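You operate a simulated robot arm through the tools that you are given. There is no shell and no other tool.

You are at the controls of a simulated robot arm. One attempt, no reset.

Task
Send the 3.5 mm bar through the check at level 2, then reset.
Fine: level set before the check; put the bar back.

The check looks at the end state, three seconds after you hand in, the way a careful person would. Anything else that was tipped, shoved, dropped, spilled or broken makes it a failure.

Robot
A 7-joint arm with a two-finger parallel gripper, fixed in place. Base frame: the origin is on the floor under the middle of its stand, x ahead of it, y to its left, z up; the work surface is at about z = 860. Lengths are in mm, angles in rad, forces in N, time in s.
With the tool pointing down near the work surface it reaches from about 100 to 640 mm from the base axis. Its first joint turns from -1.152 to 1.152 rad. Payload 1.57 kg.
Tool frame: the origin (TCP) lies between the finger pads and is the grasp point; the fingertips stand 30 mm ahead of it; z points along the fingers, y is the line along which they close. The gripper opens to 80 mm. The fingers are 17 mm wide and 12 mm thick; the gripper's body (40 by 82 mm) begins 80 mm behind the TCP.
Orientation is that of the tool frame in the base frame, as a unit quaternion [w, x, y, z]. With the fingers straight down and closing along the base's y, the tool's x points along the base's -x, its y along +y and its z along -z.

Tools
- The arm moves only by the tool arm_command. Its argument "targets" is a list of rows, each an object (a shift or turn left out is 0, a gripper value left out holds the last) with "delta_pos": the shift along the tool's x, y, z in mm, a list of three; "delta_rot": the turn, a rotation vector about the tool's x, y, z in rad, a list of three; "jaw": the finger opening in mm, from 0 to 80. In form: [{"delta_pos": [tx, ty, tz], "delta_rot": [wx, wy, wz], "jaw": jaw}, ...]. A call has 1 to 20 rows; each row is the pose to reach, as a shift and turn from the pose commanded when the call began, along the tool's axes at that moment. Each row takes 0.2 s and may step no farther than 50 mm and 0.15 rad from the row before; otherwise, or with a gripper value out of range, the whole call is refused. A pose out of reach is approached as far as the arm can. The call stops where the force on the tool passes 40 N (or 10 N more than at its start, if that is more) or the arm is blocked; 0.2 s more then pass. The fingers move at their own pace (about 72 mm/s each) and stop on an object; they squeeze with about 43 N. The grip force told is the motor's: it shows also when the fingers shut on nothing. Time passes only in rows, and 0.2 s behind the last, so rows that repeat a pose let the fingers close. It gives the time, the measured TCP pose, the force on the tool (base axes), the opening and the grip force at its end, in the units of the frame above (readings bear some noise), with the torque about the TCP (base axes, N m) and any sound that the robot's microphone picked up.
- Cameras (640 x 400 px; columns grow to the right, rows downward): "scene" is fixed at [76.6, 457.2, 1404.2]; the picture's right is [-0.49, -0.87, 0.00], its down [-0.60, 0.34, -0.72] and it looks along [0.63, -0.35, -0.69] (base axes); focal length 303 px, centre (320, 200). "wrist" rides on the gripper at [72, -7, -122] in the tool frame; the picture's right is [0.09, 1.00, 0.00], its down [-0.84, 0.08, -0.54] and it looks along [-0.54, 0.05, 0.84] (tool axes); focal length 238 px, centre (320, 200). There is no depth. A picture from a camera that has moved, and an enlarged one, comes with that camera's place and axes in the base frame and with its lens. The place of the scene camera against the robot may be out by one fixed shift of up to 12 mm in any direction.
- camera(camera): a new picture of that camera. The clock stands still meanwhile.
- zoom(camera, box): a new picture of the part [left, top, right, bottom] of that camera's present view, enlarged. The clock stands still meanwhile.
- hand_in(): hands the job in; it is judged then, once.

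Places have to be worked out from the pictures, the camera data and where the tool is seen. Open the gripper and draw the arm clear of the work before you hand the job in, unless the task says otherwise.

The tools are called after "Call:" by a JSON object that holds its "fn" and its "kwargs". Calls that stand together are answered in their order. arm_command: Moves the arm, as the interface text tells. Its arguments: {"type":"object","properties":{"targets":{"type":"array","items":{"type":"object","properties":{"delta_pos":{"type":"array","items":{"type":"number"}},"delta_rot":{"type":"array","items":{"type":"number"}},"jaw":{"type":"number"}}}}},"required":["targets"]} The other tools are called the same way: camera (camera) takes a picture; zoom (camera, box) takes an enlarged picture of a part of a camera's view; hand_in () hands the job in.

At the start:

```text
t: 0.0
position: [478.5, 157.3, 1077.1]
tool_rot: [0.0, 0.0, 1.0, 0.0]
contact_force: [0.1, 0.6, -0.6]
torque: [-0.01, 0.01, -0.03]
finger_gap: 80.2
finger_force: 0.0
```

scene: 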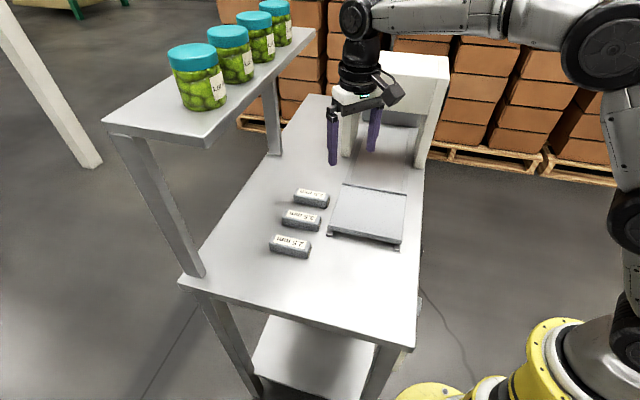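
wrist: 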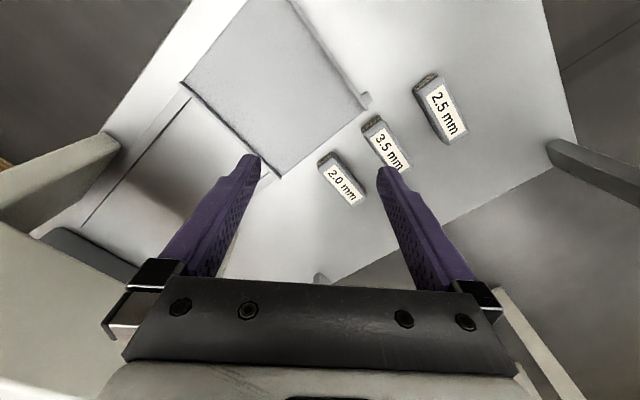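

The pictures show three labelled bars (2.0, 3.5, 2.5 mm), a plate/conveyor, and a white arch (the check, a metal detector perhaps). I'll zoom in on these before moving.

Call:
{"fn": "zoom", "kwargs": {"camera": "scene", "box": [260, 40, 480, 180]}}

Call:
{"fn": "zoom", "kwargs": {"camera": "scene", "box": [240, 160, 440, 285]}}

Call:
{"fn": "camera", "kwargs": {"camera": "wrist"}}

```text
2.86 times, centred on (370, 110) of scene
camera zoom: at [76.6, 457.2, 1404.2], right [-0.49, -0.87, 0.0], down [-0.6, 0.34, -0.72], along [0.63, -0.35, -0.69], focal length 867 px, centre (177, 457)
```

zoom: 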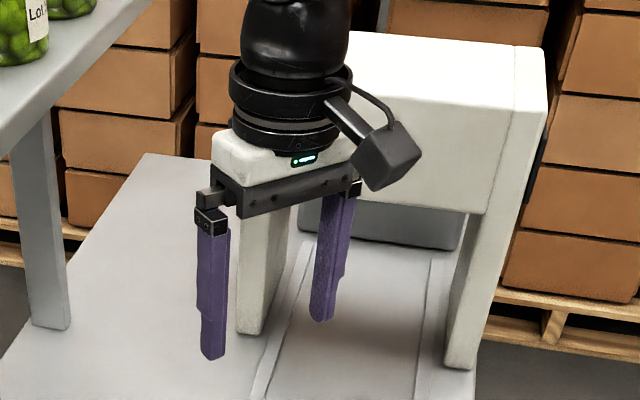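

```text
3.20 times, centred on (340, 222) of scene
camera zoom: at [76.6, 457.2, 1404.2], right [-0.49, -0.87, 0.0], down [-0.6, 0.34, -0.72], along [0.63, -0.35, -0.69], focal length 971 px, centre (256, 128)
```

zoom: 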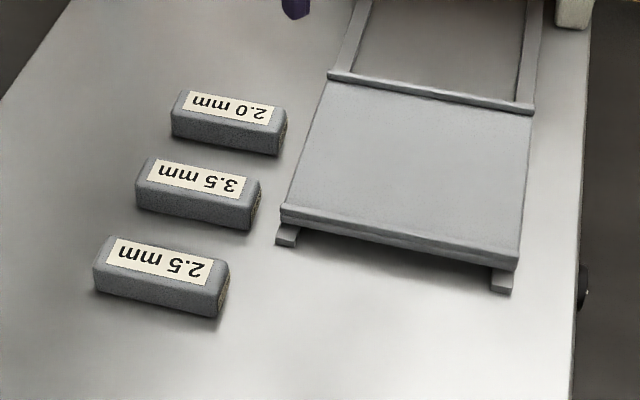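

```text
taken
camera wrist: at [406.5, 151.2, 1198.8], right [-0.09, 1.0, 0.0], down [0.84, 0.08, 0.54], along [0.54, 0.05, -0.84], focal length 238 px, centre (320, 200)
```

wrist: 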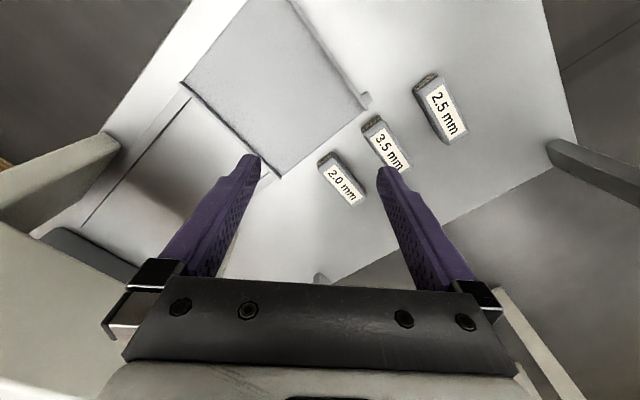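

The table is rotated about 45° to the base: the tray slides on rails toward an arch near (626,-64), and the bars are to its left. I'll back the arm up toward the base for a clear view of the arch and any controls.

Call:
{"fn": "arm_command", "kwargs": {"targets": [{"delta_pos": [40, 0, -20]}, {"delta_pos": [80, 0, -40]}, {"delta_pos": [120, 0, -60]}, {"delta_pos": [150, 0, -80]}, {"delta_pos": [150, 0, -80]}]}}

```text
t: 1.2
position: [326.9, 158.5, 1157.4]
tool_rot: [0.0, 0.001, 1.0, 0.001]
contact_force: [-0.1, -0.3, -0.3]
torque: [0.01, 0.01, -0.01]
finger_gap: 80.1
finger_force: 0.0
```

The arm is clear of the table at about (327,158,1157). I'll take new pictures from both cameras.

Call:
{"fn": "camera", "kwargs": {"camera": "scene"}}

Call:
{"fn": "zoom", "kwargs": {"camera": "scene", "box": [310, 40, 470, 140]}}

Call:
{"fn": "camera", "kwargs": {"camera": "wrist"}}

```text
taken
```

scene: 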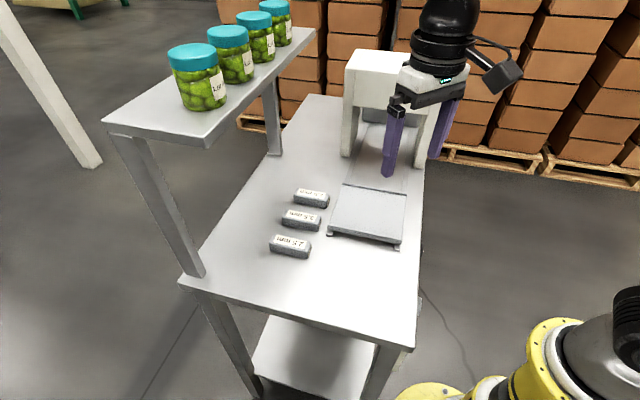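

```text
4.00 times, centred on (390, 90) of scene
camera zoom: at [76.5, 457.2, 1404.2], right [-0.49, -0.87, 0.0], down [-0.6, 0.34, -0.72], along [0.63, -0.35, -0.69], focal length 1213 px, centre (40, 640)
```

zoom: 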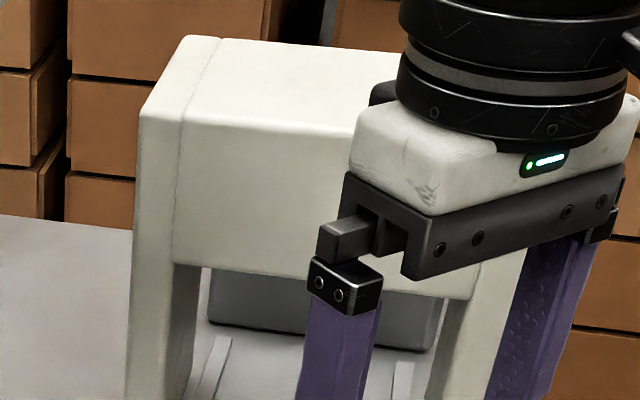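

```text
taken
camera wrist: at [255.7, 151.5, 1278.6], right [-0.09, 1.0, 0.0], down [0.84, 0.08, 0.54], along [0.54, 0.05, -0.84], focal length 238 px, centre (320, 200)
```

wrist: 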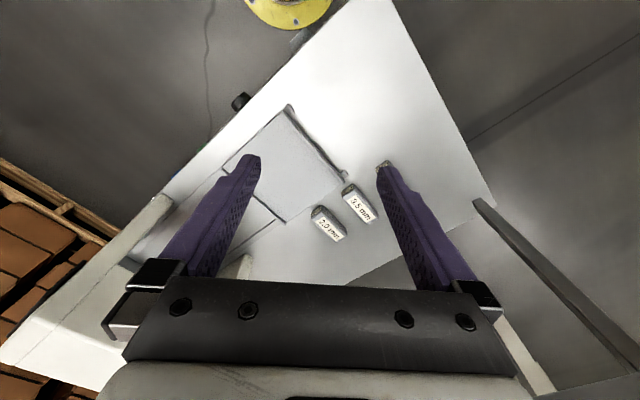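

A black knob-like object sits on the table's side edge near (348,17), and the arch's face toward the robot also shows something dark. I'll move to the robot's right at safe height to look at that side of the arch and the knob.

Call:
{"fn": "arm_command", "kwargs": {"targets": [{"delta_pos": [0, -45, 0]}, {"delta_pos": [0, -90, 0]}, {"delta_pos": [0, -135, 0]}, {"delta_pos": [0, -180, 0]}, {"delta_pos": [0, -225, 0]}, {"delta_pos": [0, -270, 0]}, {"delta_pos": [0, -315, 0]}, {"delta_pos": [-20, -355, 0]}, {"delta_pos": [-20, -355, 0]}]}}

Call:
{"fn": "camera", "kwargs": {"camera": "wrist"}}

Call:
{"fn": "camera", "kwargs": {"camera": "scene"}}

```text
t: 3.2
position: [349.3, -199.8, 1156.2]
tool_rot: [0.0, 0.0, 1.0, 0.0]
contact_force: [0.4, 0.0, 0.1]
torque: [0.02, 0.03, -0.01]
finger_gap: 80.0
finger_force: 0.1
```

```text
taken
camera wrist: at [276.7, -205.1, 1279.0], right [-0.09, 1.0, 0.0], down [0.84, 0.08, 0.54], along [0.54, 0.05, -0.84], focal length 238 px, centre (320, 200)
```

wrist: 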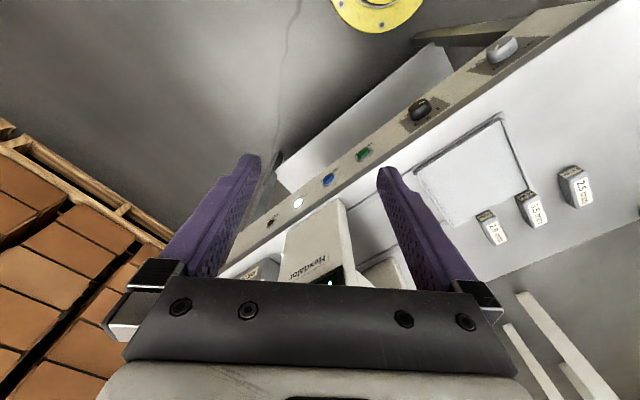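

```text
taken
```

scene: 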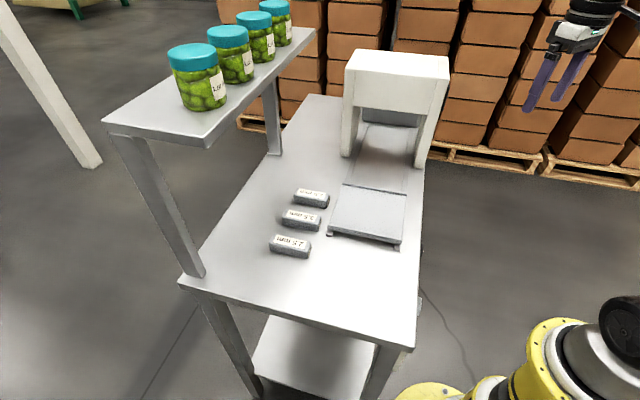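

The table's front apron carries controls: a grey knob, a black knob, a green button, a blue button, a white lamp or button and something dark. I'll zoom in on them.

Call:
{"fn": "zoom", "kwargs": {"camera": "wrist", "box": [240, 120, 440, 245]}}

Call:
{"fn": "zoom", "kwargs": {"camera": "wrist", "box": [380, 20, 540, 120]}}

Call:
{"fn": "zoom", "kwargs": {"camera": "wrist", "box": [220, 190, 380, 290]}}

```text
3.20 times, centred on (340, 182) of wrist
camera zoom: at [276.7, -205.1, 1279.0], right [-0.09, 1.0, 0.0], down [0.84, 0.08, 0.54], along [0.54, 0.05, -0.84], focal length 763 px, centre (256, 256)
```

zoom: 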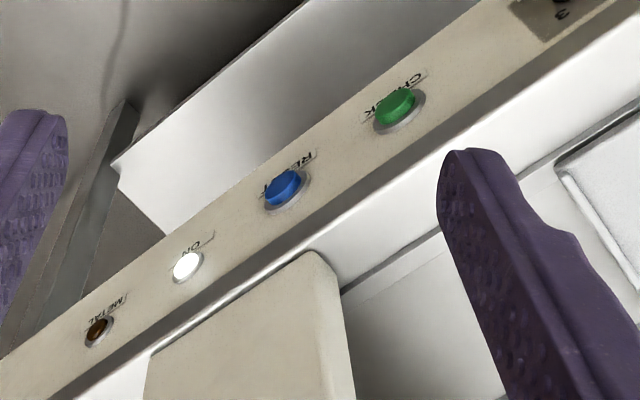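

```text
4.00 times, centred on (460, 70) of wrist
camera zoom: at [276.7, -205.1, 1279.0], right [-0.09, 1.0, 0.0], down [0.84, 0.08, 0.54], along [0.54, 0.05, -0.84], focal length 953 px, centre (-240, 720)
```

zoom: 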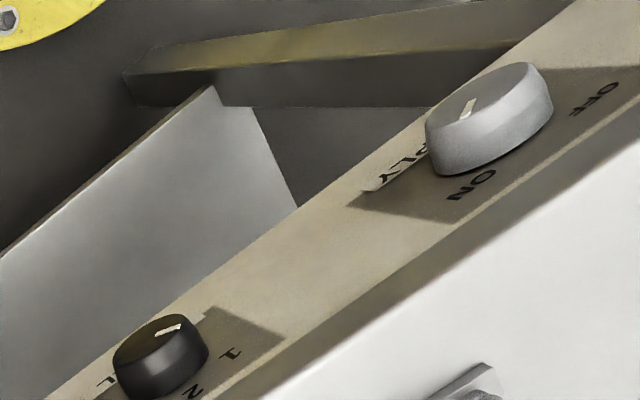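

```text
4.00 times, centred on (300, 240) of wrist
camera zoom: at [276.7, -205.1, 1279.0], right [-0.09, 1.0, 0.0], down [0.84, 0.08, 0.54], along [0.54, 0.05, -0.84], focal length 953 px, centre (400, 40)
```

zoom: 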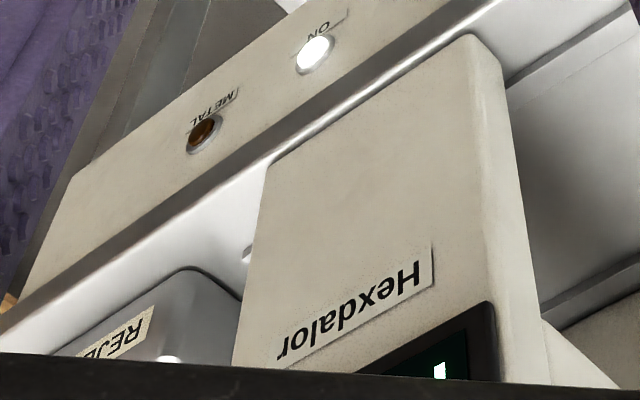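

The panel has a SUPPLY knob (OFF/ON), a LEVEL knob (1/2/3...), CHECK (green), RESET (blue), and ON and METAL lamps. The arch has a display and there is a REJECT bin behind it. I'll turn the wrist to face the panel squarely and move closer to read the knob.

Call:
{"fn": "arm_command", "kwargs": {"targets": [{"delta_pos": [5, 20, 20], "delta_rot": [0, 0, -0.13]}, {"delta_pos": [10, 40, 40], "delta_rot": [0, 0, -0.26]}, {"delta_pos": [15, 60, 60], "delta_rot": [0, 0, -0.39]}, {"delta_pos": [20, 80, 80], "delta_rot": [0, 0, -0.52]}, {"delta_pos": [20, 100, 100], "delta_rot": [0, 0, -0.65]}, {"delta_pos": [20, 110, 120], "delta_rot": [0, 0, -0.785]}, {"delta_pos": [20, 110, 120], "delta_rot": [0, 0, -0.785]}]}}

Call:
{"fn": "camera", "kwargs": {"camera": "wrist"}}

```text
t: 4.8
position: [329.0, -87.1, 1038.4]
tool_rot: [0.001, -0.384, 0.923, 0.001]
contact_force: [0.6, -0.2, -0.1]
torque: [-0.03, -0.04, -0.03]
finger_gap: 79.9
finger_force: 0.0
```

```text
taken
camera wrist: at [282.3, -142.2, 1159.3], right [-0.77, 0.64, 0.0], down [0.54, 0.65, 0.54], along [0.35, 0.42, -0.84], focal length 238 px, centre (320, 200)
```

wrist: 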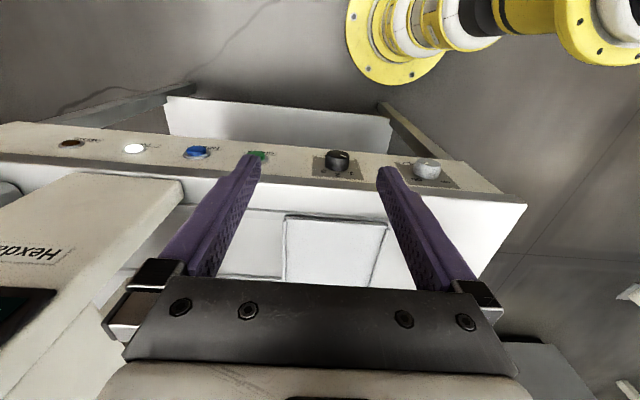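

Now the panel runs across the picture. I'll zoom in on the knobs and buttons.

Call:
{"fn": "zoom", "kwargs": {"camera": "wrist", "box": [290, 130, 450, 230]}}

Call:
{"fn": "zoom", "kwargs": {"camera": "wrist", "box": [30, 110, 290, 272]}}

Call:
{"fn": "zoom", "kwargs": {"camera": "wrist", "box": [0, 230, 130, 330]}}

```text
4.00 times, centred on (370, 180) of wrist
camera zoom: at [282.3, -142.2, 1159.3], right [-0.77, 0.64, 0.0], down [0.54, 0.65, 0.54], along [0.35, 0.42, -0.84], focal length 953 px, centre (120, 280)
```

zoom: 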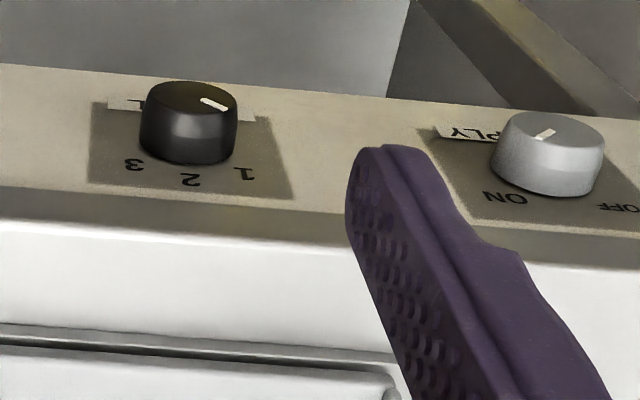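

```text
2.46 times, centred on (160, 191) of wrist
camera zoom: at [282.3, -142.2, 1159.3], right [-0.77, 0.64, 0.0], down [0.54, 0.65, 0.54], along [0.35, 0.42, -0.84], focal length 587 px, centre (714, 222)
```

zoom: 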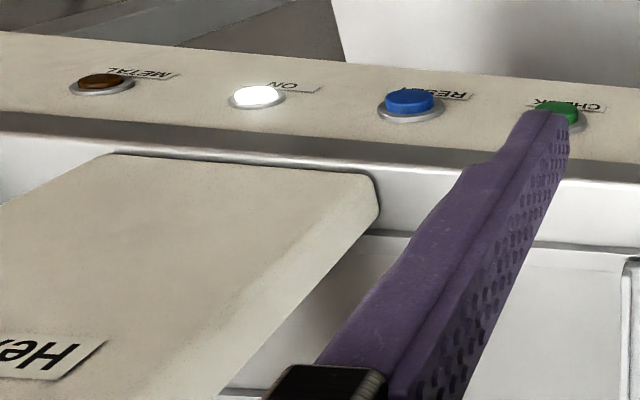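

```text
4.00 times, centred on (65, 280) of wrist
camera zoom: at [282.3, -142.2, 1159.3], right [-0.77, 0.64, 0.0], down [0.54, 0.65, 0.54], along [0.35, 0.42, -0.84], focal length 953 px, centre (1340, -120)
```

zoom: 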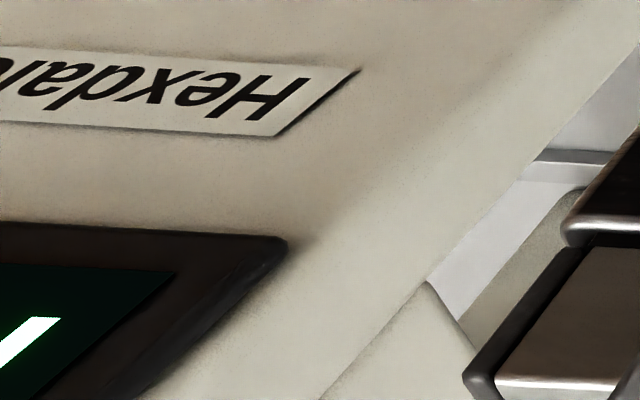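

All controls are on a vertical apron below the table edge: LEVEL is at about (363,2,780) and now points to 1, and SUPPLY is on. I'll lower and tilt the gripper so the camera looks at the panel and the arch display more squarely, staying about 70 mm off the panel.

Call:
{"fn": "arm_command", "kwargs": {"targets": [{"delta_pos": [5, 5, 20], "delta_rot": [0, -0.14, 0]}, {"delta_pos": [10, 10, 45], "delta_rot": [0, -0.28, 0]}, {"delta_pos": [15, 15, 70], "delta_rot": [0, -0.42, 0]}, {"delta_pos": [15, 20, 90], "delta_rot": [0, -0.56, 0]}, {"delta_pos": [15, 20, 108], "delta_rot": [0, -0.7, 0]}, {"delta_pos": [15, 20, 108], "delta_rot": [0, -0.7, 0]}]}}

Call:
{"fn": "camera", "kwargs": {"camera": "wrist"}}

Call:
{"fn": "camera", "kwargs": {"camera": "scene"}}

```text
t: 6.2
position: [304.2, -83.1, 929.8]
tool_rot: [0.317, -0.359, 0.868, 0.132]
contact_force: [0.5, -0.1, 0.0]
torque: [-0.01, -0.01, -0.01]
finger_gap: 79.9
finger_force: 0.0
```

```text
taken
camera wrist: at [214.3, -182.7, 975.6], right [-0.75, 0.66, -0.06], down [0.15, 0.26, 0.95], along [0.64, 0.71, -0.29], focal length 238 px, centre (320, 200)
```

wrist: 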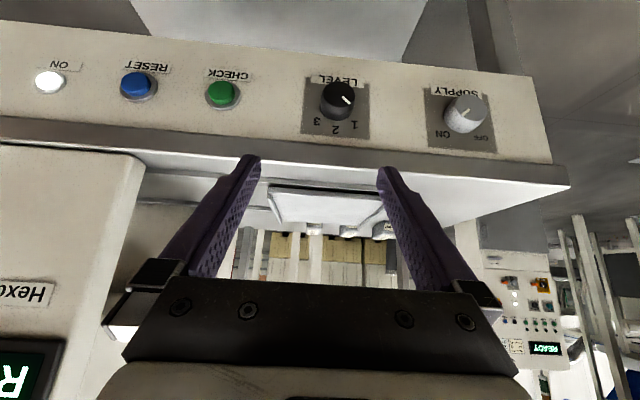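

```text
taken
```

scene: 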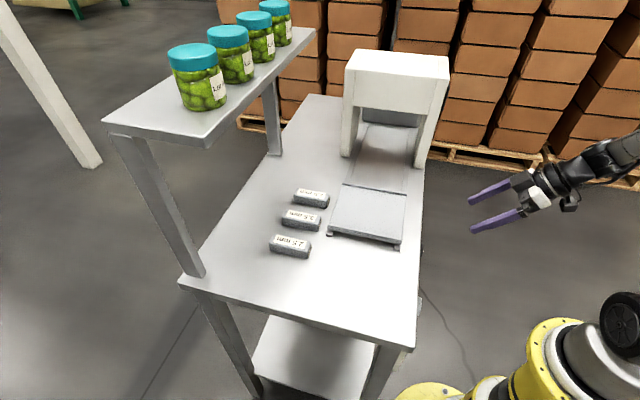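

The panel is clear from here, and the arch display shows "R…". I'll zoom in on the panel and the display.

Call:
{"fn": "zoom", "kwargs": {"camera": "wrist", "box": [290, 50, 530, 200]}}

Call:
{"fn": "zoom", "kwargs": {"camera": "wrist", "box": [0, 30, 260, 192]}}

Call:
{"fn": "zoom", "kwargs": {"camera": "wrist", "box": [0, 250, 160, 400]}}

```text
2.67 times, centred on (410, 125) of wrist
camera zoom: at [214.3, -182.7, 975.6], right [-0.75, 0.66, -0.06], down [0.15, 0.26, 0.95], along [0.64, 0.71, -0.29], focal length 636 px, centre (80, 400)
```

zoom: 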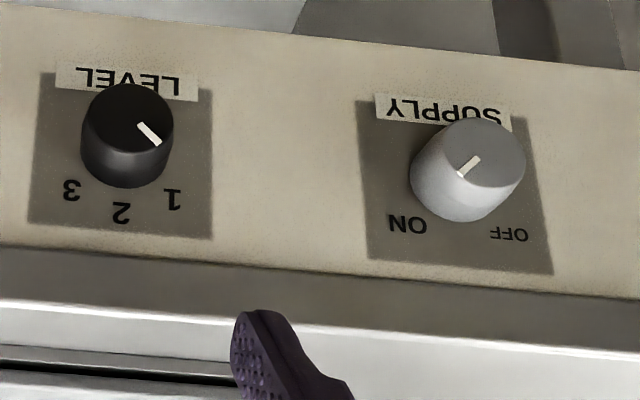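

```text
2.46 times, centred on (130, 111) of wrist
camera zoom: at [214.3, -182.7, 975.6], right [-0.75, 0.66, -0.06], down [0.15, 0.26, 0.95], along [0.64, 0.71, -0.29], focal length 587 px, centre (788, 419)
```

zoom: 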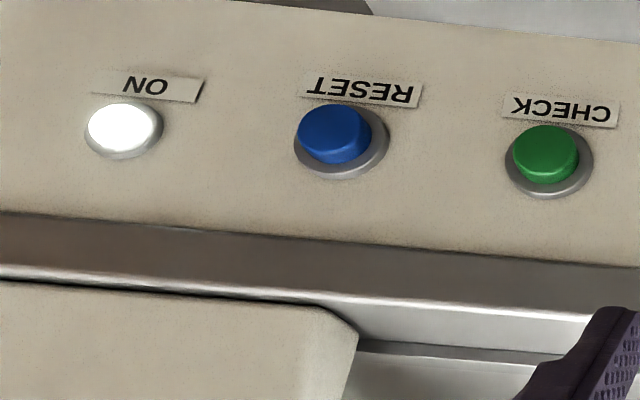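

```text
2.67 times, centred on (80, 325) of wrist
camera zoom: at [214.3, -182.7, 975.6], right [-0.75, 0.66, -0.06], down [0.15, 0.26, 0.95], along [0.64, 0.71, -0.29], focal length 636 px, centre (960, -133)
```

zoom: 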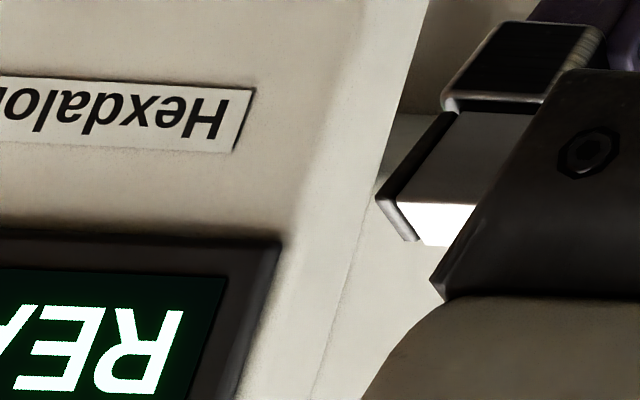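

The display reads READY, and LEVEL points at 1 (about 45° left of top), with 2 straight up. Triangulating the views puts the knob face at about (360,-1.5,772), protruding 23 mm. I'll pitch the gripper further and go to a staging pose in front of LEVEL.

Call:
{"fn": "arm_command", "kwargs": {"targets": [{"delta_pos": [7, 5, 23], "delta_rot": [0, -0.07, 0]}, {"delta_pos": [14, 10, 47], "delta_rot": [0, -0.13, 0]}, {"delta_pos": [21, 15, 70], "delta_rot": [0, -0.19, 0], "jaw": 70}, {"delta_pos": [28.2, 18.9, 93.6], "delta_rot": [0, -0.25, 0], "jaw": 70}, {"delta_pos": [28.2, 18.9, 93.6], "delta_rot": [0, -0.25, 0], "jaw": 70}]}}

Call:
{"fn": "camera", "kwargs": {"camera": "wrist"}}

Call:
{"fn": "camera", "kwargs": {"camera": "scene"}}

```text
t: 7.4
position: [317.4, -43.1, 839.5]
tool_rot: [0.423, -0.34, 0.822, 0.174]
contact_force: [0.6, -0.5, 0.1]
torque: [0.03, -0.02, -0.02]
finger_gap: 70.2
finger_force: 0.0
```

```text
taken
camera wrist: at [222.2, -147.3, 851.8], right [-0.74, 0.67, -0.08], down [-0.02, 0.09, 1.0], along [0.67, 0.74, -0.05], focal length 238 px, centre (320, 200)
```

wrist: 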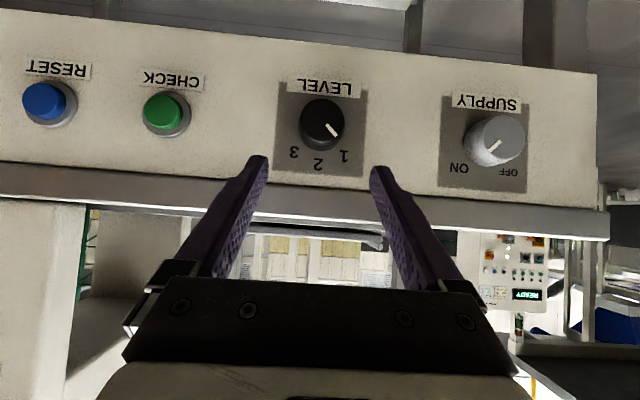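

```text
taken
```

scene: 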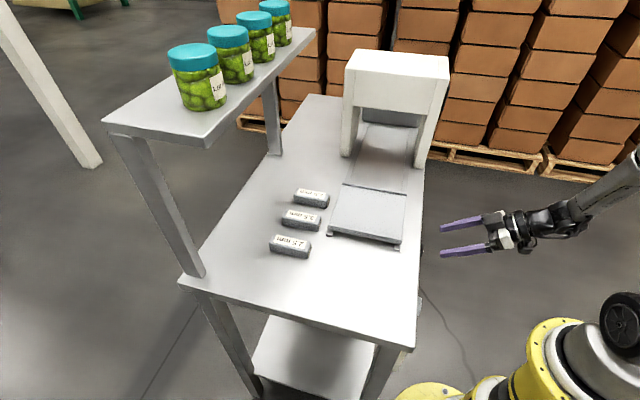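

The arm reaches this pose with no contact. I'll zoom in on the knob to refine its position against the fingers.

Call:
{"fn": "zoom", "kwargs": {"camera": "wrist", "box": [250, 70, 410, 170]}}

Call:
{"fn": "zoom", "kwargs": {"camera": "wrist", "box": [0, 50, 240, 200]}}

```text
4.00 times, centred on (330, 120) of wrist
camera zoom: at [222.2, -147.3, 851.8], right [-0.74, 0.67, -0.08], down [-0.02, 0.09, 1.0], along [0.67, 0.74, -0.05], focal length 953 px, centre (280, 520)
```

zoom: 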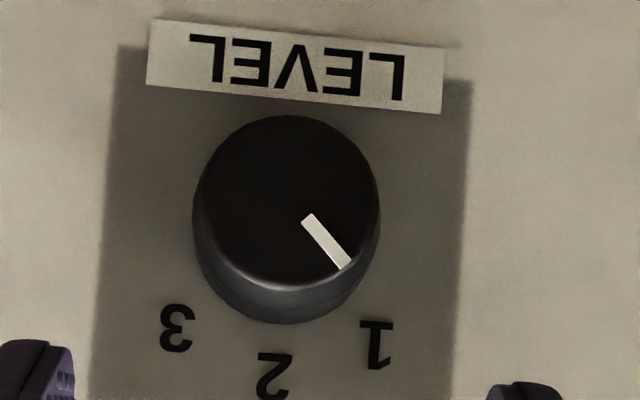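

```text
2.67 times, centred on (120, 125) of wrist
camera zoom: at [222.2, -147.3, 851.8], right [-0.74, 0.67, -0.08], down [-0.02, 0.09, 1.0], along [0.67, 0.74, -0.05], focal length 636 px, centre (853, 400)
```

zoom: 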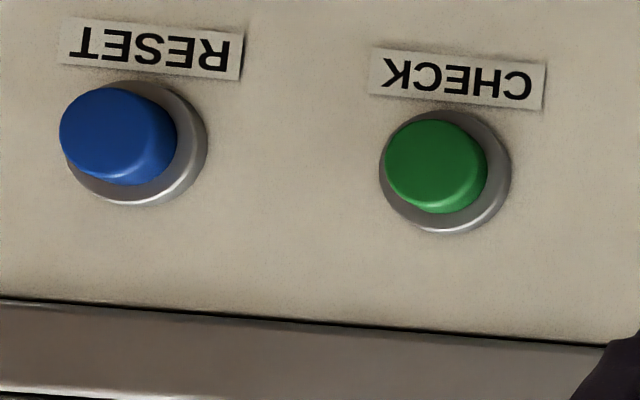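

Refined estimates: knob axis at r≈255.5 and z≈773.5, panel plane about 275 mm from the base axis along (0.71,0.71), knob diameter about 39 mm. I'll lean the gripper -22.5° about the knob axis and lower to a pre-grasp point in front of it.

Call:
{"fn": "arm_command", "kwargs": {"targets": [{"delta_pos": [13, 1.5, 12], "delta_rot": [0.0763, 0, -0.1065]}, {"delta_pos": [26, 3, 24], "delta_rot": [0.1525, 0, -0.2131]}, {"delta_pos": [39.7, 4.7, 35.8], "delta_rot": [0.2288, 0, -0.3196]}, {"delta_pos": [39.7, 4.7, 35.8], "delta_rot": [0.2288, 0, -0.3196]}]}}

Call:
{"fn": "camera", "kwargs": {"camera": "wrist"}}

Call:
{"fn": "camera", "kwargs": {"camera": "scene"}}

```text
t: 8.4
position: [351.6, -63.0, 872.9]
tool_rot: [0.48, -0.415, 0.773, 0.012]
contact_force: [-0.6, -0.7, 0.4]
torque: [0.02, 0.02, 0.01]
finger_gap: 70.0
finger_force: 0.1
out of reach, approached as far as the arm can: row 2, 3, 4
```

```text
taken
camera wrist: at [253.0, -162.1, 886.9], right [-0.67, 0.59, -0.45], down [-0.28, 0.35, 0.89], along [0.69, 0.72, -0.07], focal length 238 px, centre (320, 200)
```

wrist: 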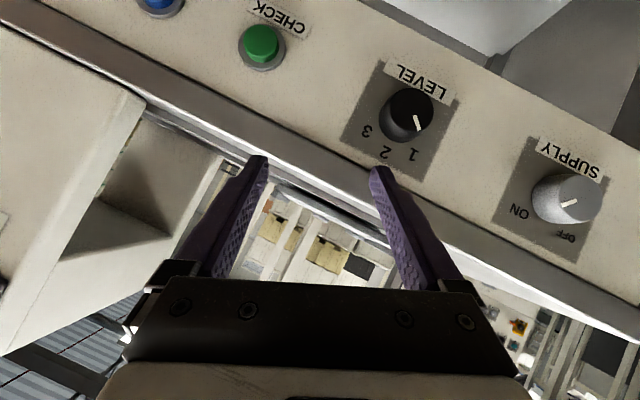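

```text
taken
```

scene: 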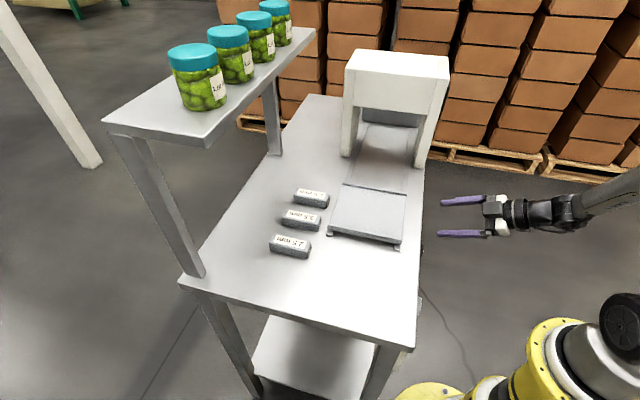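

The leaned pose at that pitch was out of reach: the orientation was met, but the position stayed at about (352,-63,873) with no contact. I'll undo the lean and back off, then see where the arm lands before choosing a steeper pitch.

Call:
{"fn": "arm_command", "kwargs": {"targets": [{"delta_pos": [0, 0, -15], "delta_rot": [-0.0763, 0, 0.1065]}, {"delta_pos": [0, 0, -30], "delta_rot": [-0.1525, 0, 0.2131]}, {"delta_pos": [0, 0, -40], "delta_rot": [-0.2288, 0, 0.3196]}, {"delta_pos": [0, 0, -40], "delta_rot": [-0.2288, 0, 0.3196]}]}}

```text
t: 9.4
position: [320.6, -79.0, 892.9]
tool_rot: [0.422, -0.34, 0.822, 0.176]
contact_force: [0.1, -0.1, 0.7]
torque: [-0.04, 0.04, -0.02]
finger_gap: 69.9
finger_force: 0.0
```

The arm moved relative to its actual pose, which is good to know. I'll reduce the pitch to about 0.6 rad from vertical, still clearing the table edge, and move in front of LEVEL again.

Call:
{"fn": "arm_command", "kwargs": {"targets": [{"delta_pos": [13, 9, 17], "delta_rot": [0, 0.12, 0]}, {"delta_pos": [26, 18, 34], "delta_rot": [0, 0.24, 0]}, {"delta_pos": [40, 27, 52.2], "delta_rot": [0, 0.35, 0]}, {"delta_pos": [40, 27, 52.2], "delta_rot": [0, 0.35, 0]}]}}

```text
t: 10.4
position: [317.1, -44.7, 831.1]
tool_rot: [0.273, -0.366, 0.883, 0.112]
contact_force: [-0.3, 0.3, 0.3]
torque: [-0.04, 0.0, 0.0]
finger_gap: 70.0
finger_force: 0.0
```

It's now at the reduced pitch, directly in front of LEVEL. I'll test the -22.5° lean while lowering partway.

Call:
{"fn": "arm_command", "kwargs": {"targets": [{"delta_pos": [1, 2.6, 7], "delta_rot": [0.1081, 0, -0.0738]}, {"delta_pos": [2, 5.2, 14], "delta_rot": [0.2162, 0, -0.1477]}, {"delta_pos": [3, 7.9, 22.2], "delta_rot": [0.3243, 0, -0.2215]}, {"delta_pos": [3, 7.9, 22.2], "delta_rot": [0.3243, 0, -0.2215]}]}}

Call:
{"fn": "camera", "kwargs": {"camera": "wrist"}}

```text
t: 11.4
position: [320.7, -36.2, 831.9]
tool_rot: [0.337, -0.412, 0.844, -0.06]
contact_force: [0.5, 0.1, -1.2]
torque: [0.0, 0.0, 0.0]
finger_gap: 69.8
finger_force: 0.1
out of reach, approached as far as the arm can: row 3, 4
```

```text
taken
camera wrist: at [219.1, -114.9, 889.4], right [-0.69, 0.58, -0.43], down [-0.02, 0.57, 0.82], along [0.72, 0.58, -0.38], focal length 238 px, centre (320, 200)
```

wrist: 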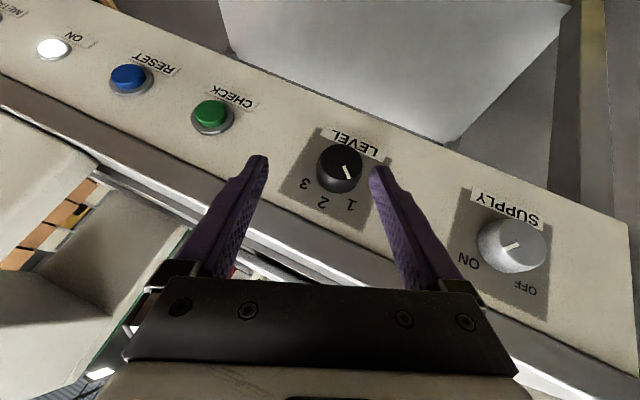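

The negative lean puts the hand too close to the base, so it's out of reach again. I'll come back to zero lean and then a little positive, which moves the hand away from the base, and turn the knob through 0 to +45° instead.

Call:
{"fn": "arm_command", "kwargs": {"targets": [{"delta_rot": [-0.1015, 0, 0.0693]}, {"delta_rot": [-0.203, 0, 0.1387]}, {"delta_rot": [-0.3045, 0, 0.208]}, {"delta_rot": [-0.32, 0, 0.2186]}, {"delta_rot": [-0.32, 0, 0.2186]}]}}

```text
t: 12.6
position: [322.2, -35.9, 832.2]
tool_rot: [0.274, -0.365, 0.883, 0.111]
contact_force: [0.0, 0.1, -0.4]
torque: [0.02, 0.03, 0.0]
finger_gap: 70.0
finger_force: 0.1
```

Back at zero lean. I'll rehearse the end of the turn (+45° lean) in free air, about 45 mm short of the knob, to check that it's reachable.

Call:
{"fn": "arm_command", "kwargs": {"targets": [{"delta_pos": [4, -3, 7], "delta_rot": [-0.1081, 0, 0.0738]}, {"delta_pos": [8, -6, 14], "delta_rot": [-0.2161, 0, 0.1476]}, {"delta_pos": [12, -9, 21], "delta_rot": [-0.3242, 0, 0.2215]}, {"delta_pos": [16, -12, 28], "delta_rot": [-0.4323, 0, 0.2953]}, {"delta_pos": [20, -14, 34], "delta_rot": [-0.5403, 0, 0.3691]}, {"delta_pos": [22.7, -16.3, 38.6], "delta_rot": [-0.6484, 0, 0.4429]}, {"delta_pos": [22.7, -16.3, 38.6], "delta_rot": [-0.6484, 0, 0.4429]}]}}

Call:
{"fn": "camera", "kwargs": {"camera": "wrist"}}

Call:
{"fn": "camera", "kwargs": {"camera": "scene"}}

```text
t: 14.2
position: [335.6, -46.8, 787.4]
tool_rot: [0.113, -0.234, 0.859, 0.44]
contact_force: [0.6, -0.2, -0.4]
torque: [-0.03, -0.01, -0.03]
finger_gap: 69.8
finger_force: 0.1
```

```text
taken
camera wrist: at [278.5, -169.6, 824.4], right [-0.58, 0.47, 0.66], down [0.69, -0.15, 0.71], along [0.43, 0.87, -0.24], focal length 238 px, centre (320, 200)
```

wrist: 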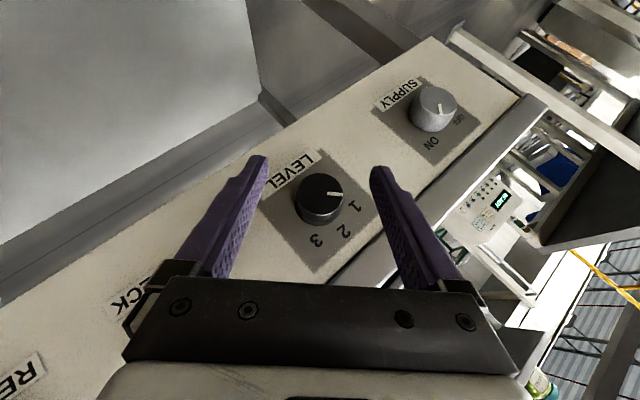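

```text
taken
```

scene: 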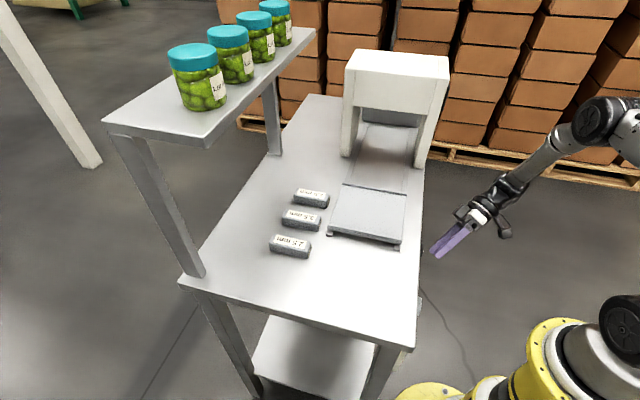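

The end pose is reachable, and the knob sits centred between the fingers. I'll go back to a small lean (+0.1 rad) at the same standoff, the starting pose for the grasp.

Call:
{"fn": "arm_command", "kwargs": {"targets": [{"delta_pos": [0.4, 2.6, 0.9], "delta_rot": [0.1131, 0, -0.0773]}, {"delta_pos": [0.9, 5.2, 1.8], "delta_rot": [0.2262, 0, -0.1545]}, {"delta_pos": [1.3, 7.9, 2.8], "delta_rot": [0.3394, 0, -0.2318]}, {"delta_pos": [1.8, 10.6, 3.7], "delta_rot": [0.4525, 0, -0.309]}, {"delta_pos": [2.2, 13.2, 4.6], "delta_rot": [0.5656, 0, -0.3863]}, {"delta_pos": [2.2, 13.2, 4.6], "delta_rot": [0.5656, 0, -0.3863]}]}}

Call:
{"fn": "camera", "kwargs": {"camera": "wrist"}}

```text
t: 15.6
position: [328.0, -34.9, 792.0]
tool_rot: [0.255, -0.353, 0.887, 0.155]
contact_force: [0.5, 1.1, 0.0]
torque: [-0.02, 0.0, -0.01]
finger_gap: 69.9
finger_force: 0.0
```

```text
taken
camera wrist: at [244.9, -135.3, 851.3], right [-0.76, 0.65, 0.04], down [0.28, 0.27, 0.92], along [0.59, 0.71, -0.38], focal length 238 px, centre (320, 200)
```

wrist: 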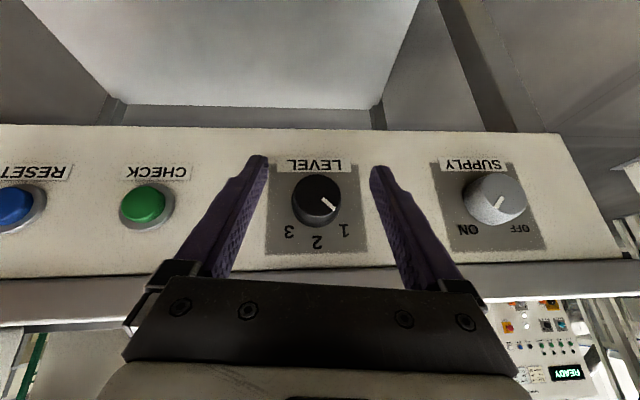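

The grasp pose is reached at (328,-35,792), and the knob is centred between the open fingers. I'll advance along the knob's axis by about 42 mm to straddle it.

Call:
{"fn": "arm_command", "kwargs": {"targets": [{"delta_pos": [-9, -0.2, 5.6]}, {"delta_pos": [-18, -0.4, 11.2]}, {"delta_pos": [-27, -0.5, 16.8]}, {"delta_pos": [-32, -0.6, 20]}, {"delta_pos": [-35.8, -0.7, 22.3]}, {"delta_pos": [-35.8, -0.7, 22.3]}]}}

Call:
{"fn": "camera", "kwargs": {"camera": "wrist"}}

```text
t: 17.0
position: [358.5, -7.6, 795.5]
tool_rot: [0.255, -0.352, 0.887, 0.154]
contact_force: [0.0, -0.1, 0.2]
torque: [0.05, -0.03, -0.01]
finger_gap: 69.8
finger_force: 0.0
```

```text
taken
camera wrist: at [275.9, -106.2, 853.7], right [-0.76, 0.65, 0.04], down [0.28, 0.26, 0.92], along [0.59, 0.71, -0.38], focal length 238 px, centre (320, 200)
```

wrist: 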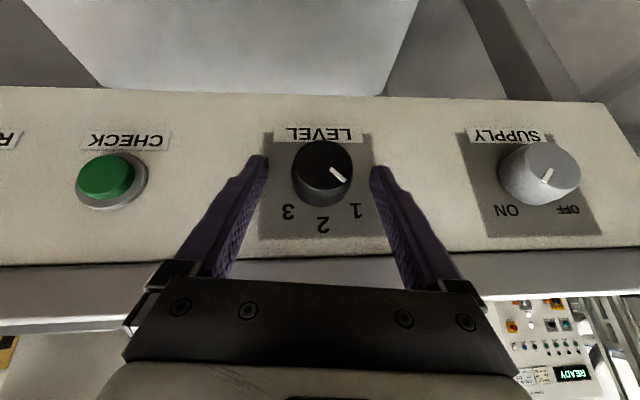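

The fingers straddle the knob with no contact force, and knob and grip centres coincide in the picture. I'll close on the knob.

Call:
{"fn": "arm_command", "kwargs": {"targets": [{"jaw": 30}, {"jaw": 20}, {"jaw": 20}, {"jaw": 20}]}}

Call:
{"fn": "camera", "kwargs": {"camera": "wrist"}}

```text
t: 18.0
position: [357.8, -5.8, 794.2]
tool_rot: [0.254, -0.352, 0.887, 0.156]
contact_force: [-9.1, 8.3, 9.4]
torque: [0.5, 0.02, 0.28]
finger_gap: 41.0
finger_force: 44.9
```

```text
taken
camera wrist: at [275.2, -105.6, 853.5], right [-0.76, 0.65, 0.05], down [0.28, 0.26, 0.92], along [0.59, 0.71, -0.38], focal length 238 px, centre (320, 200)
```

wrist: 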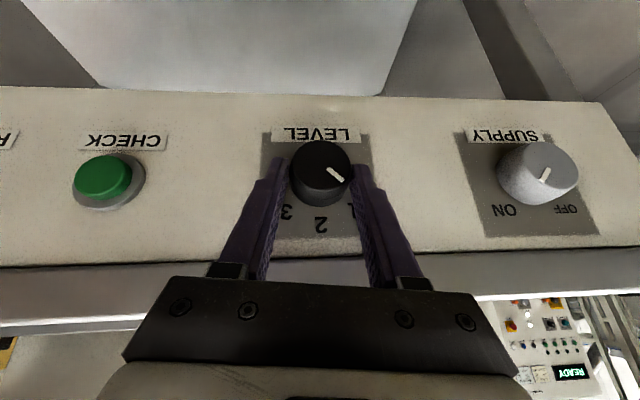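

The knob is gripped (gap 41 mm), with a small sideways load showing about 1.5 mm of misalignment, which I'll relieve. I'll now rotate +45° about the knob axis, with the TCP following the arc.

Call:
{"fn": "arm_command", "kwargs": {"targets": [{"delta_pos": [0.1, -1.4, 0.14], "delta_rot": [-0.1082, 0, 0.0739], "jaw": 20}, {"delta_pos": [0.38, -4.0, 0.56], "delta_rot": [-0.2163, 0, 0.1478], "jaw": 20}, {"delta_pos": [0.86, -6.5, 1.26], "delta_rot": [-0.3245, 0, 0.2217], "jaw": 20}, {"delta_pos": [1.51, -8.8, 2.21], "delta_rot": [-0.4327, 0, 0.2955], "jaw": 20}, {"delta_pos": [2.33, -11.0, 3.4], "delta_rot": [-0.54, 0, 0.3689], "jaw": 20}, {"delta_pos": [3.3, -12.9, 4.83], "delta_rot": [-0.6482, 0, 0.4427], "jaw": 20}, {"delta_pos": [3.3, -12.9, 4.83], "delta_rot": [-0.6482, 0, 0.4427], "jaw": 20}]}}

Call:
{"fn": "camera", "kwargs": {"camera": "wrist"}}

```text
t: 19.6
position: [366.2, -15.9, 788.4]
tool_rot: [0.091, -0.213, 0.846, 0.48]
contact_force: [-5.2, 8.4, 8.9]
torque: [0.49, -0.07, 0.01]
finger_gap: 41.1
finger_force: 45.0
```

```text
taken
camera wrist: at [311.3, -142.0, 820.2], right [-0.53, 0.42, 0.74], down [0.74, -0.2, 0.64], along [0.42, 0.89, -0.21], focal length 238 px, centre (320, 200)
```

wrist: 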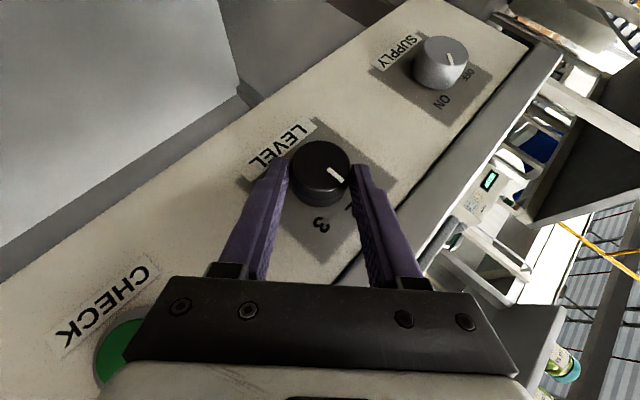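

The knob turned with the gripper (gap and grip unchanged). I'll zoom in to check where the pointer sits.

Call:
{"fn": "zoom", "kwargs": {"camera": "wrist", "box": [240, 100, 400, 260]}}

```text
2.50 times, centred on (320, 180) of wrist
camera zoom: at [311.3, -142.0, 820.2], right [-0.53, 0.42, 0.74], down [0.74, -0.2, 0.64], along [0.42, 0.89, -0.21], focal length 596 px, centre (320, 250)
```

zoom: 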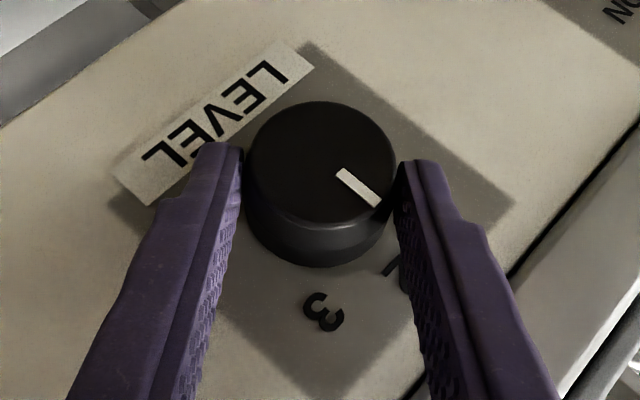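

The pointer lines up with vertical, which is the "2" direction. I'll open the fingers and back straight out along the knob axis.

Call:
{"fn": "arm_command", "kwargs": {"targets": [{"jaw": 70}, {"jaw": 70}, {"jaw": 70}, {"jaw": 70}]}}

Call:
{"fn": "arm_command", "kwargs": {"targets": [{"delta_pos": [8.3, 0, -5.6]}, {"delta_pos": [16.5, 0, -11.3]}, {"delta_pos": [24.8, 0, -16.9]}, {"delta_pos": [33, 0, -22.6]}, {"delta_pos": [45, 0, -31]}, {"delta_pos": [45, 0, -31]}]}}

Call:
{"fn": "camera", "kwargs": {"camera": "wrist"}}

```text
t: 20.6
position: [367.0, -16.5, 787.8]
tool_rot: [0.092, -0.214, 0.847, 0.478]
contact_force: [-0.4, 0.0, 0.9]
torque: [-0.02, 0.01, -0.03]
finger_gap: 70.0
finger_force: 0.0
```

```text
t: 22.0
position: [327.5, -54.7, 787.4]
tool_rot: [0.091, -0.215, 0.847, 0.478]
contact_force: [-0.2, 0.2, -0.3]
torque: [-0.01, 0.01, 0.02]
finger_gap: 69.8
finger_force: 0.0
```

```text
taken
camera wrist: at [272.8, -181.2, 820.0], right [-0.53, 0.42, 0.73], down [0.74, -0.19, 0.65], along [0.42, 0.89, -0.21], focal length 238 px, centre (320, 200)
```

wrist: 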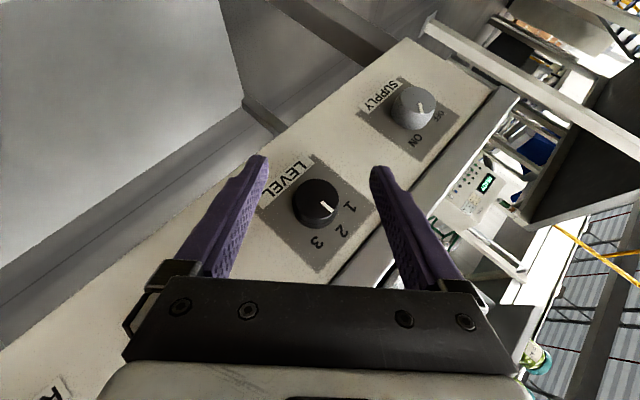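

The gripper is clear of the knob. I'll check the pointer against the 1-2-3 labels.

Call:
{"fn": "zoom", "kwargs": {"camera": "wrist", "box": [260, 140, 400, 280]}}

```text
2.86 times, centred on (330, 210) of wrist
camera zoom: at [272.8, -181.2, 820.0], right [-0.53, 0.42, 0.73], down [0.74, -0.19, 0.65], along [0.42, 0.89, -0.21], focal length 681 px, centre (291, 171)
```

zoom: 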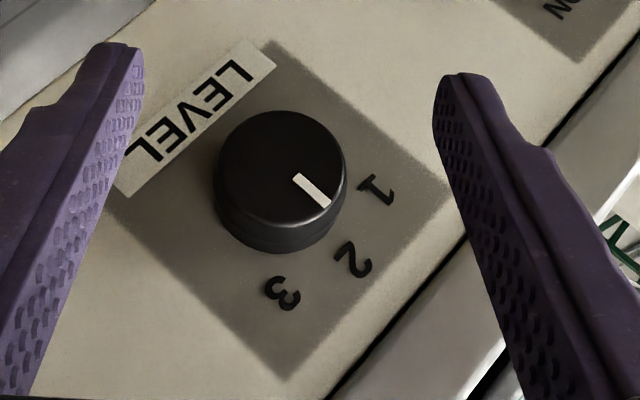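

LEVEL is on 2 with the pointer straight up. Next I'll raise the arm and remove the lean, so I can then go over the table for the 3.5 mm bar.

Call:
{"fn": "arm_command", "kwargs": {"targets": [{"delta_pos": [-5.2, 14, -7.6], "delta_rot": [0.1218, 0, -0.0832]}, {"delta_pos": [-10.5, 28, -15.3], "delta_rot": [0.2436, 0, -0.1664]}, {"delta_pos": [-15.7, 42, -23], "delta_rot": [0.3653, 0, -0.2496]}, {"delta_pos": [-21, 56, -30.6], "delta_rot": [0.4871, 0, -0.3327]}, {"delta_pos": [-26.2, 70, -38.2], "delta_rot": [0.6089, 0, -0.4159]}, {"delta_pos": [-31.4, 83.7, -45.9], "delta_rot": [0.7307, 0, -0.4991]}, {"delta_pos": [-31.4, 83.7, -45.9], "delta_rot": [0.7307, 0, -0.4991]}]}}

```text
t: 23.6
position: [320.2, -48.0, 886.2]
tool_rot: [0.275, -0.366, 0.882, 0.11]
contact_force: [-0.4, -0.5, 0.0]
torque: [0.03, -0.02, 0.02]
finger_gap: 70.0
finger_force: 0.1
```

Now upright in lean at z=886. I'll raise 150 mm and bring the fingers to vertical.

Call:
{"fn": "arm_command", "kwargs": {"targets": [{"delta_pos": [-21, 0, -31], "delta_rot": [0, 0.148, 0]}, {"delta_pos": [-42, 0, -62], "delta_rot": [0, 0.297, 0]}, {"delta_pos": [-63, 0, -93], "delta_rot": [0, 0.446, 0]}, {"delta_pos": [-84.6, 0, -123.9], "delta_rot": [0, 0.595, 0]}, {"delta_pos": [-84.6, 0, -123.9], "delta_rot": [0, 0.598, 0], "jaw": 70}]}}

Call:
{"fn": "camera", "kwargs": {"camera": "wrist"}}

Call:
{"fn": "camera", "kwargs": {"camera": "scene"}}

```text
t: 24.8
position: [319.7, -47.4, 1038.0]
tool_rot: [0.001, -0.383, 0.924, -0.002]
contact_force: [0.1, 0.2, -0.4]
torque: [-0.02, -0.01, 0.0]
finger_gap: 70.3
finger_force: 0.0
```

```text
taken
camera wrist: at [273.0, -101.8, 1159.7], right [-0.77, 0.64, -0.01], down [0.54, 0.65, 0.54], along [0.35, 0.41, -0.84], focal length 238 px, centre (320, 200)
```

wrist: 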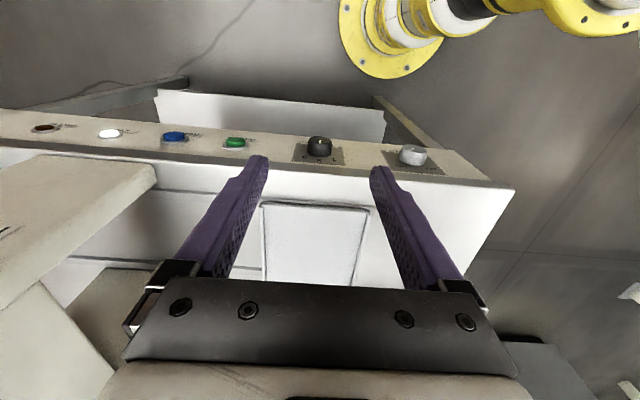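

```text
taken
```

scene: 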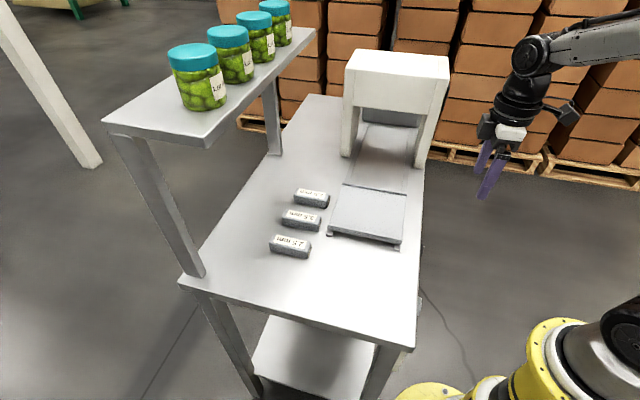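

The arm is upright and clear. I'll travel over the table toward the bars, staying at r≈180, well away from the arch and shelf, to get a good look at the 3.5 mm bar and the tray.

Call:
{"fn": "arm_command", "kwargs": {"targets": [{"delta_pos": [-40, 13, 0]}, {"delta_pos": [-80, 26, 0]}, {"delta_pos": [-120, 39, 0]}, {"delta_pos": [-160, 52, 0]}, {"delta_pos": [-200, 65, 0]}, {"delta_pos": [-237.5, 76.6, 0]}, {"delta_pos": [-237.5, 76.6, 0]}]}}

Call:
{"fn": "camera", "kwargs": {"camera": "wrist"}}

Call:
{"fn": "camera", "kwargs": {"camera": "scene"}}

```text
t: 26.4
position: [433.9, 175.5, 1038.4]
tool_rot: [0.002, -0.383, 0.924, -0.003]
contact_force: [-0.2, 0.4, 0.0]
torque: [0.05, 0.02, 0.02]
finger_gap: 70.0
finger_force: 0.0
```

```text
taken
camera wrist: at [387.1, 120.3, 1159.7], right [-0.77, 0.64, -0.01], down [0.53, 0.65, 0.54], along [0.35, 0.41, -0.84], focal length 238 px, centre (320, 200)
```

wrist: 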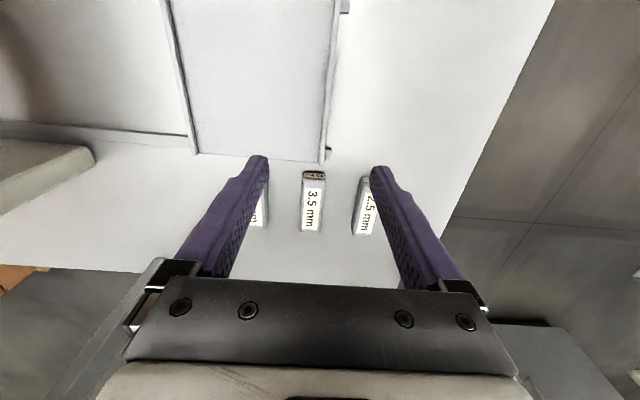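

```text
taken
```

scene: 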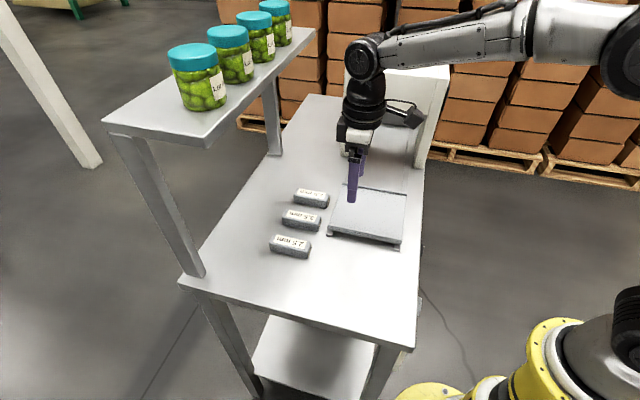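

The bars lie along the viewing direction with the 3.5 mm bar in the middle. I'll zoom in to measure its edges and those of the tray.

Call:
{"fn": "zoom", "kwargs": {"camera": "wrist", "box": [240, 140, 400, 240]}}

Call:
{"fn": "zoom", "kwargs": {"camera": "wrist", "box": [150, 0, 390, 170]}}

Call:
{"fn": "zoom", "kwargs": {"camera": "scene", "box": [260, 175, 420, 275]}}

```text
4.00 times, centred on (320, 190) of wrist
camera zoom: at [387.1, 120.3, 1159.7], right [-0.77, 0.64, -0.01], down [0.53, 0.65, 0.54], along [0.35, 0.41, -0.84], focal length 953 px, centre (320, 240)
```

zoom: 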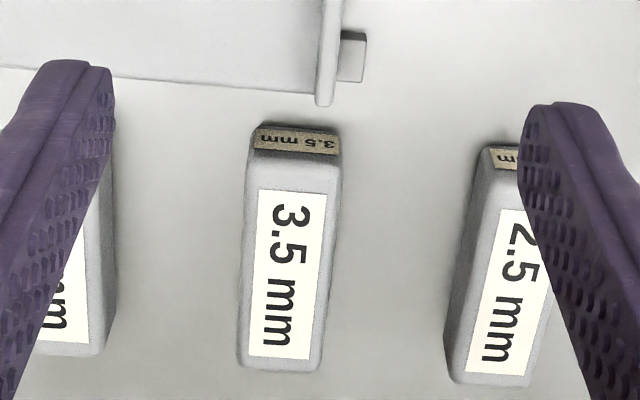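

```text
2.35 times, centred on (270, 85) of wrist
camera zoom: at [387.1, 120.3, 1159.7], right [-0.77, 0.64, -0.01], down [0.53, 0.65, 0.54], along [0.35, 0.41, -0.84], focal length 561 px, centre (438, 471)
```

zoom: 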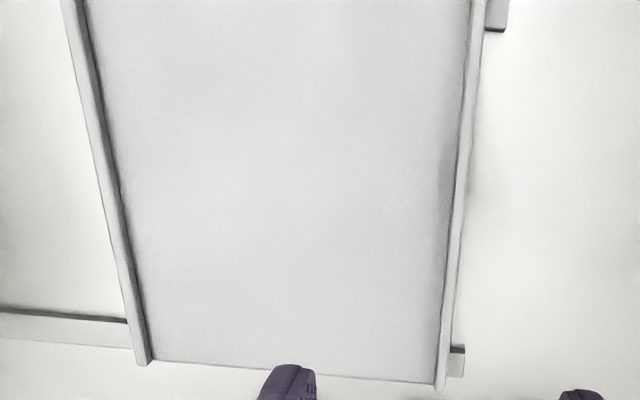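

```text
4.00 times, centred on (340, 225) of scene
camera zoom: at [76.5, 457.2, 1404.2], right [-0.49, -0.87, 0.0], down [-0.6, 0.34, -0.72], along [0.63, -0.35, -0.69], focal length 1213 px, centre (240, 100)
```

zoom: 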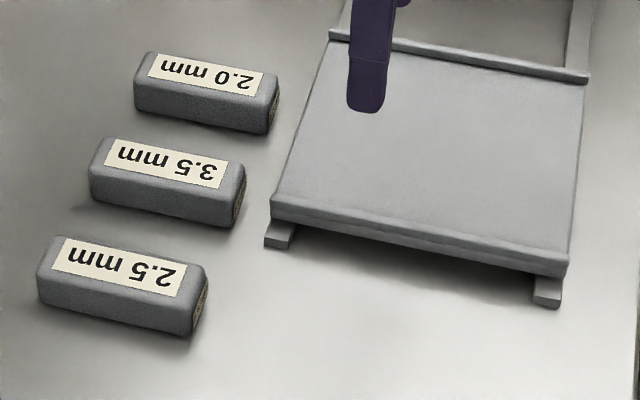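

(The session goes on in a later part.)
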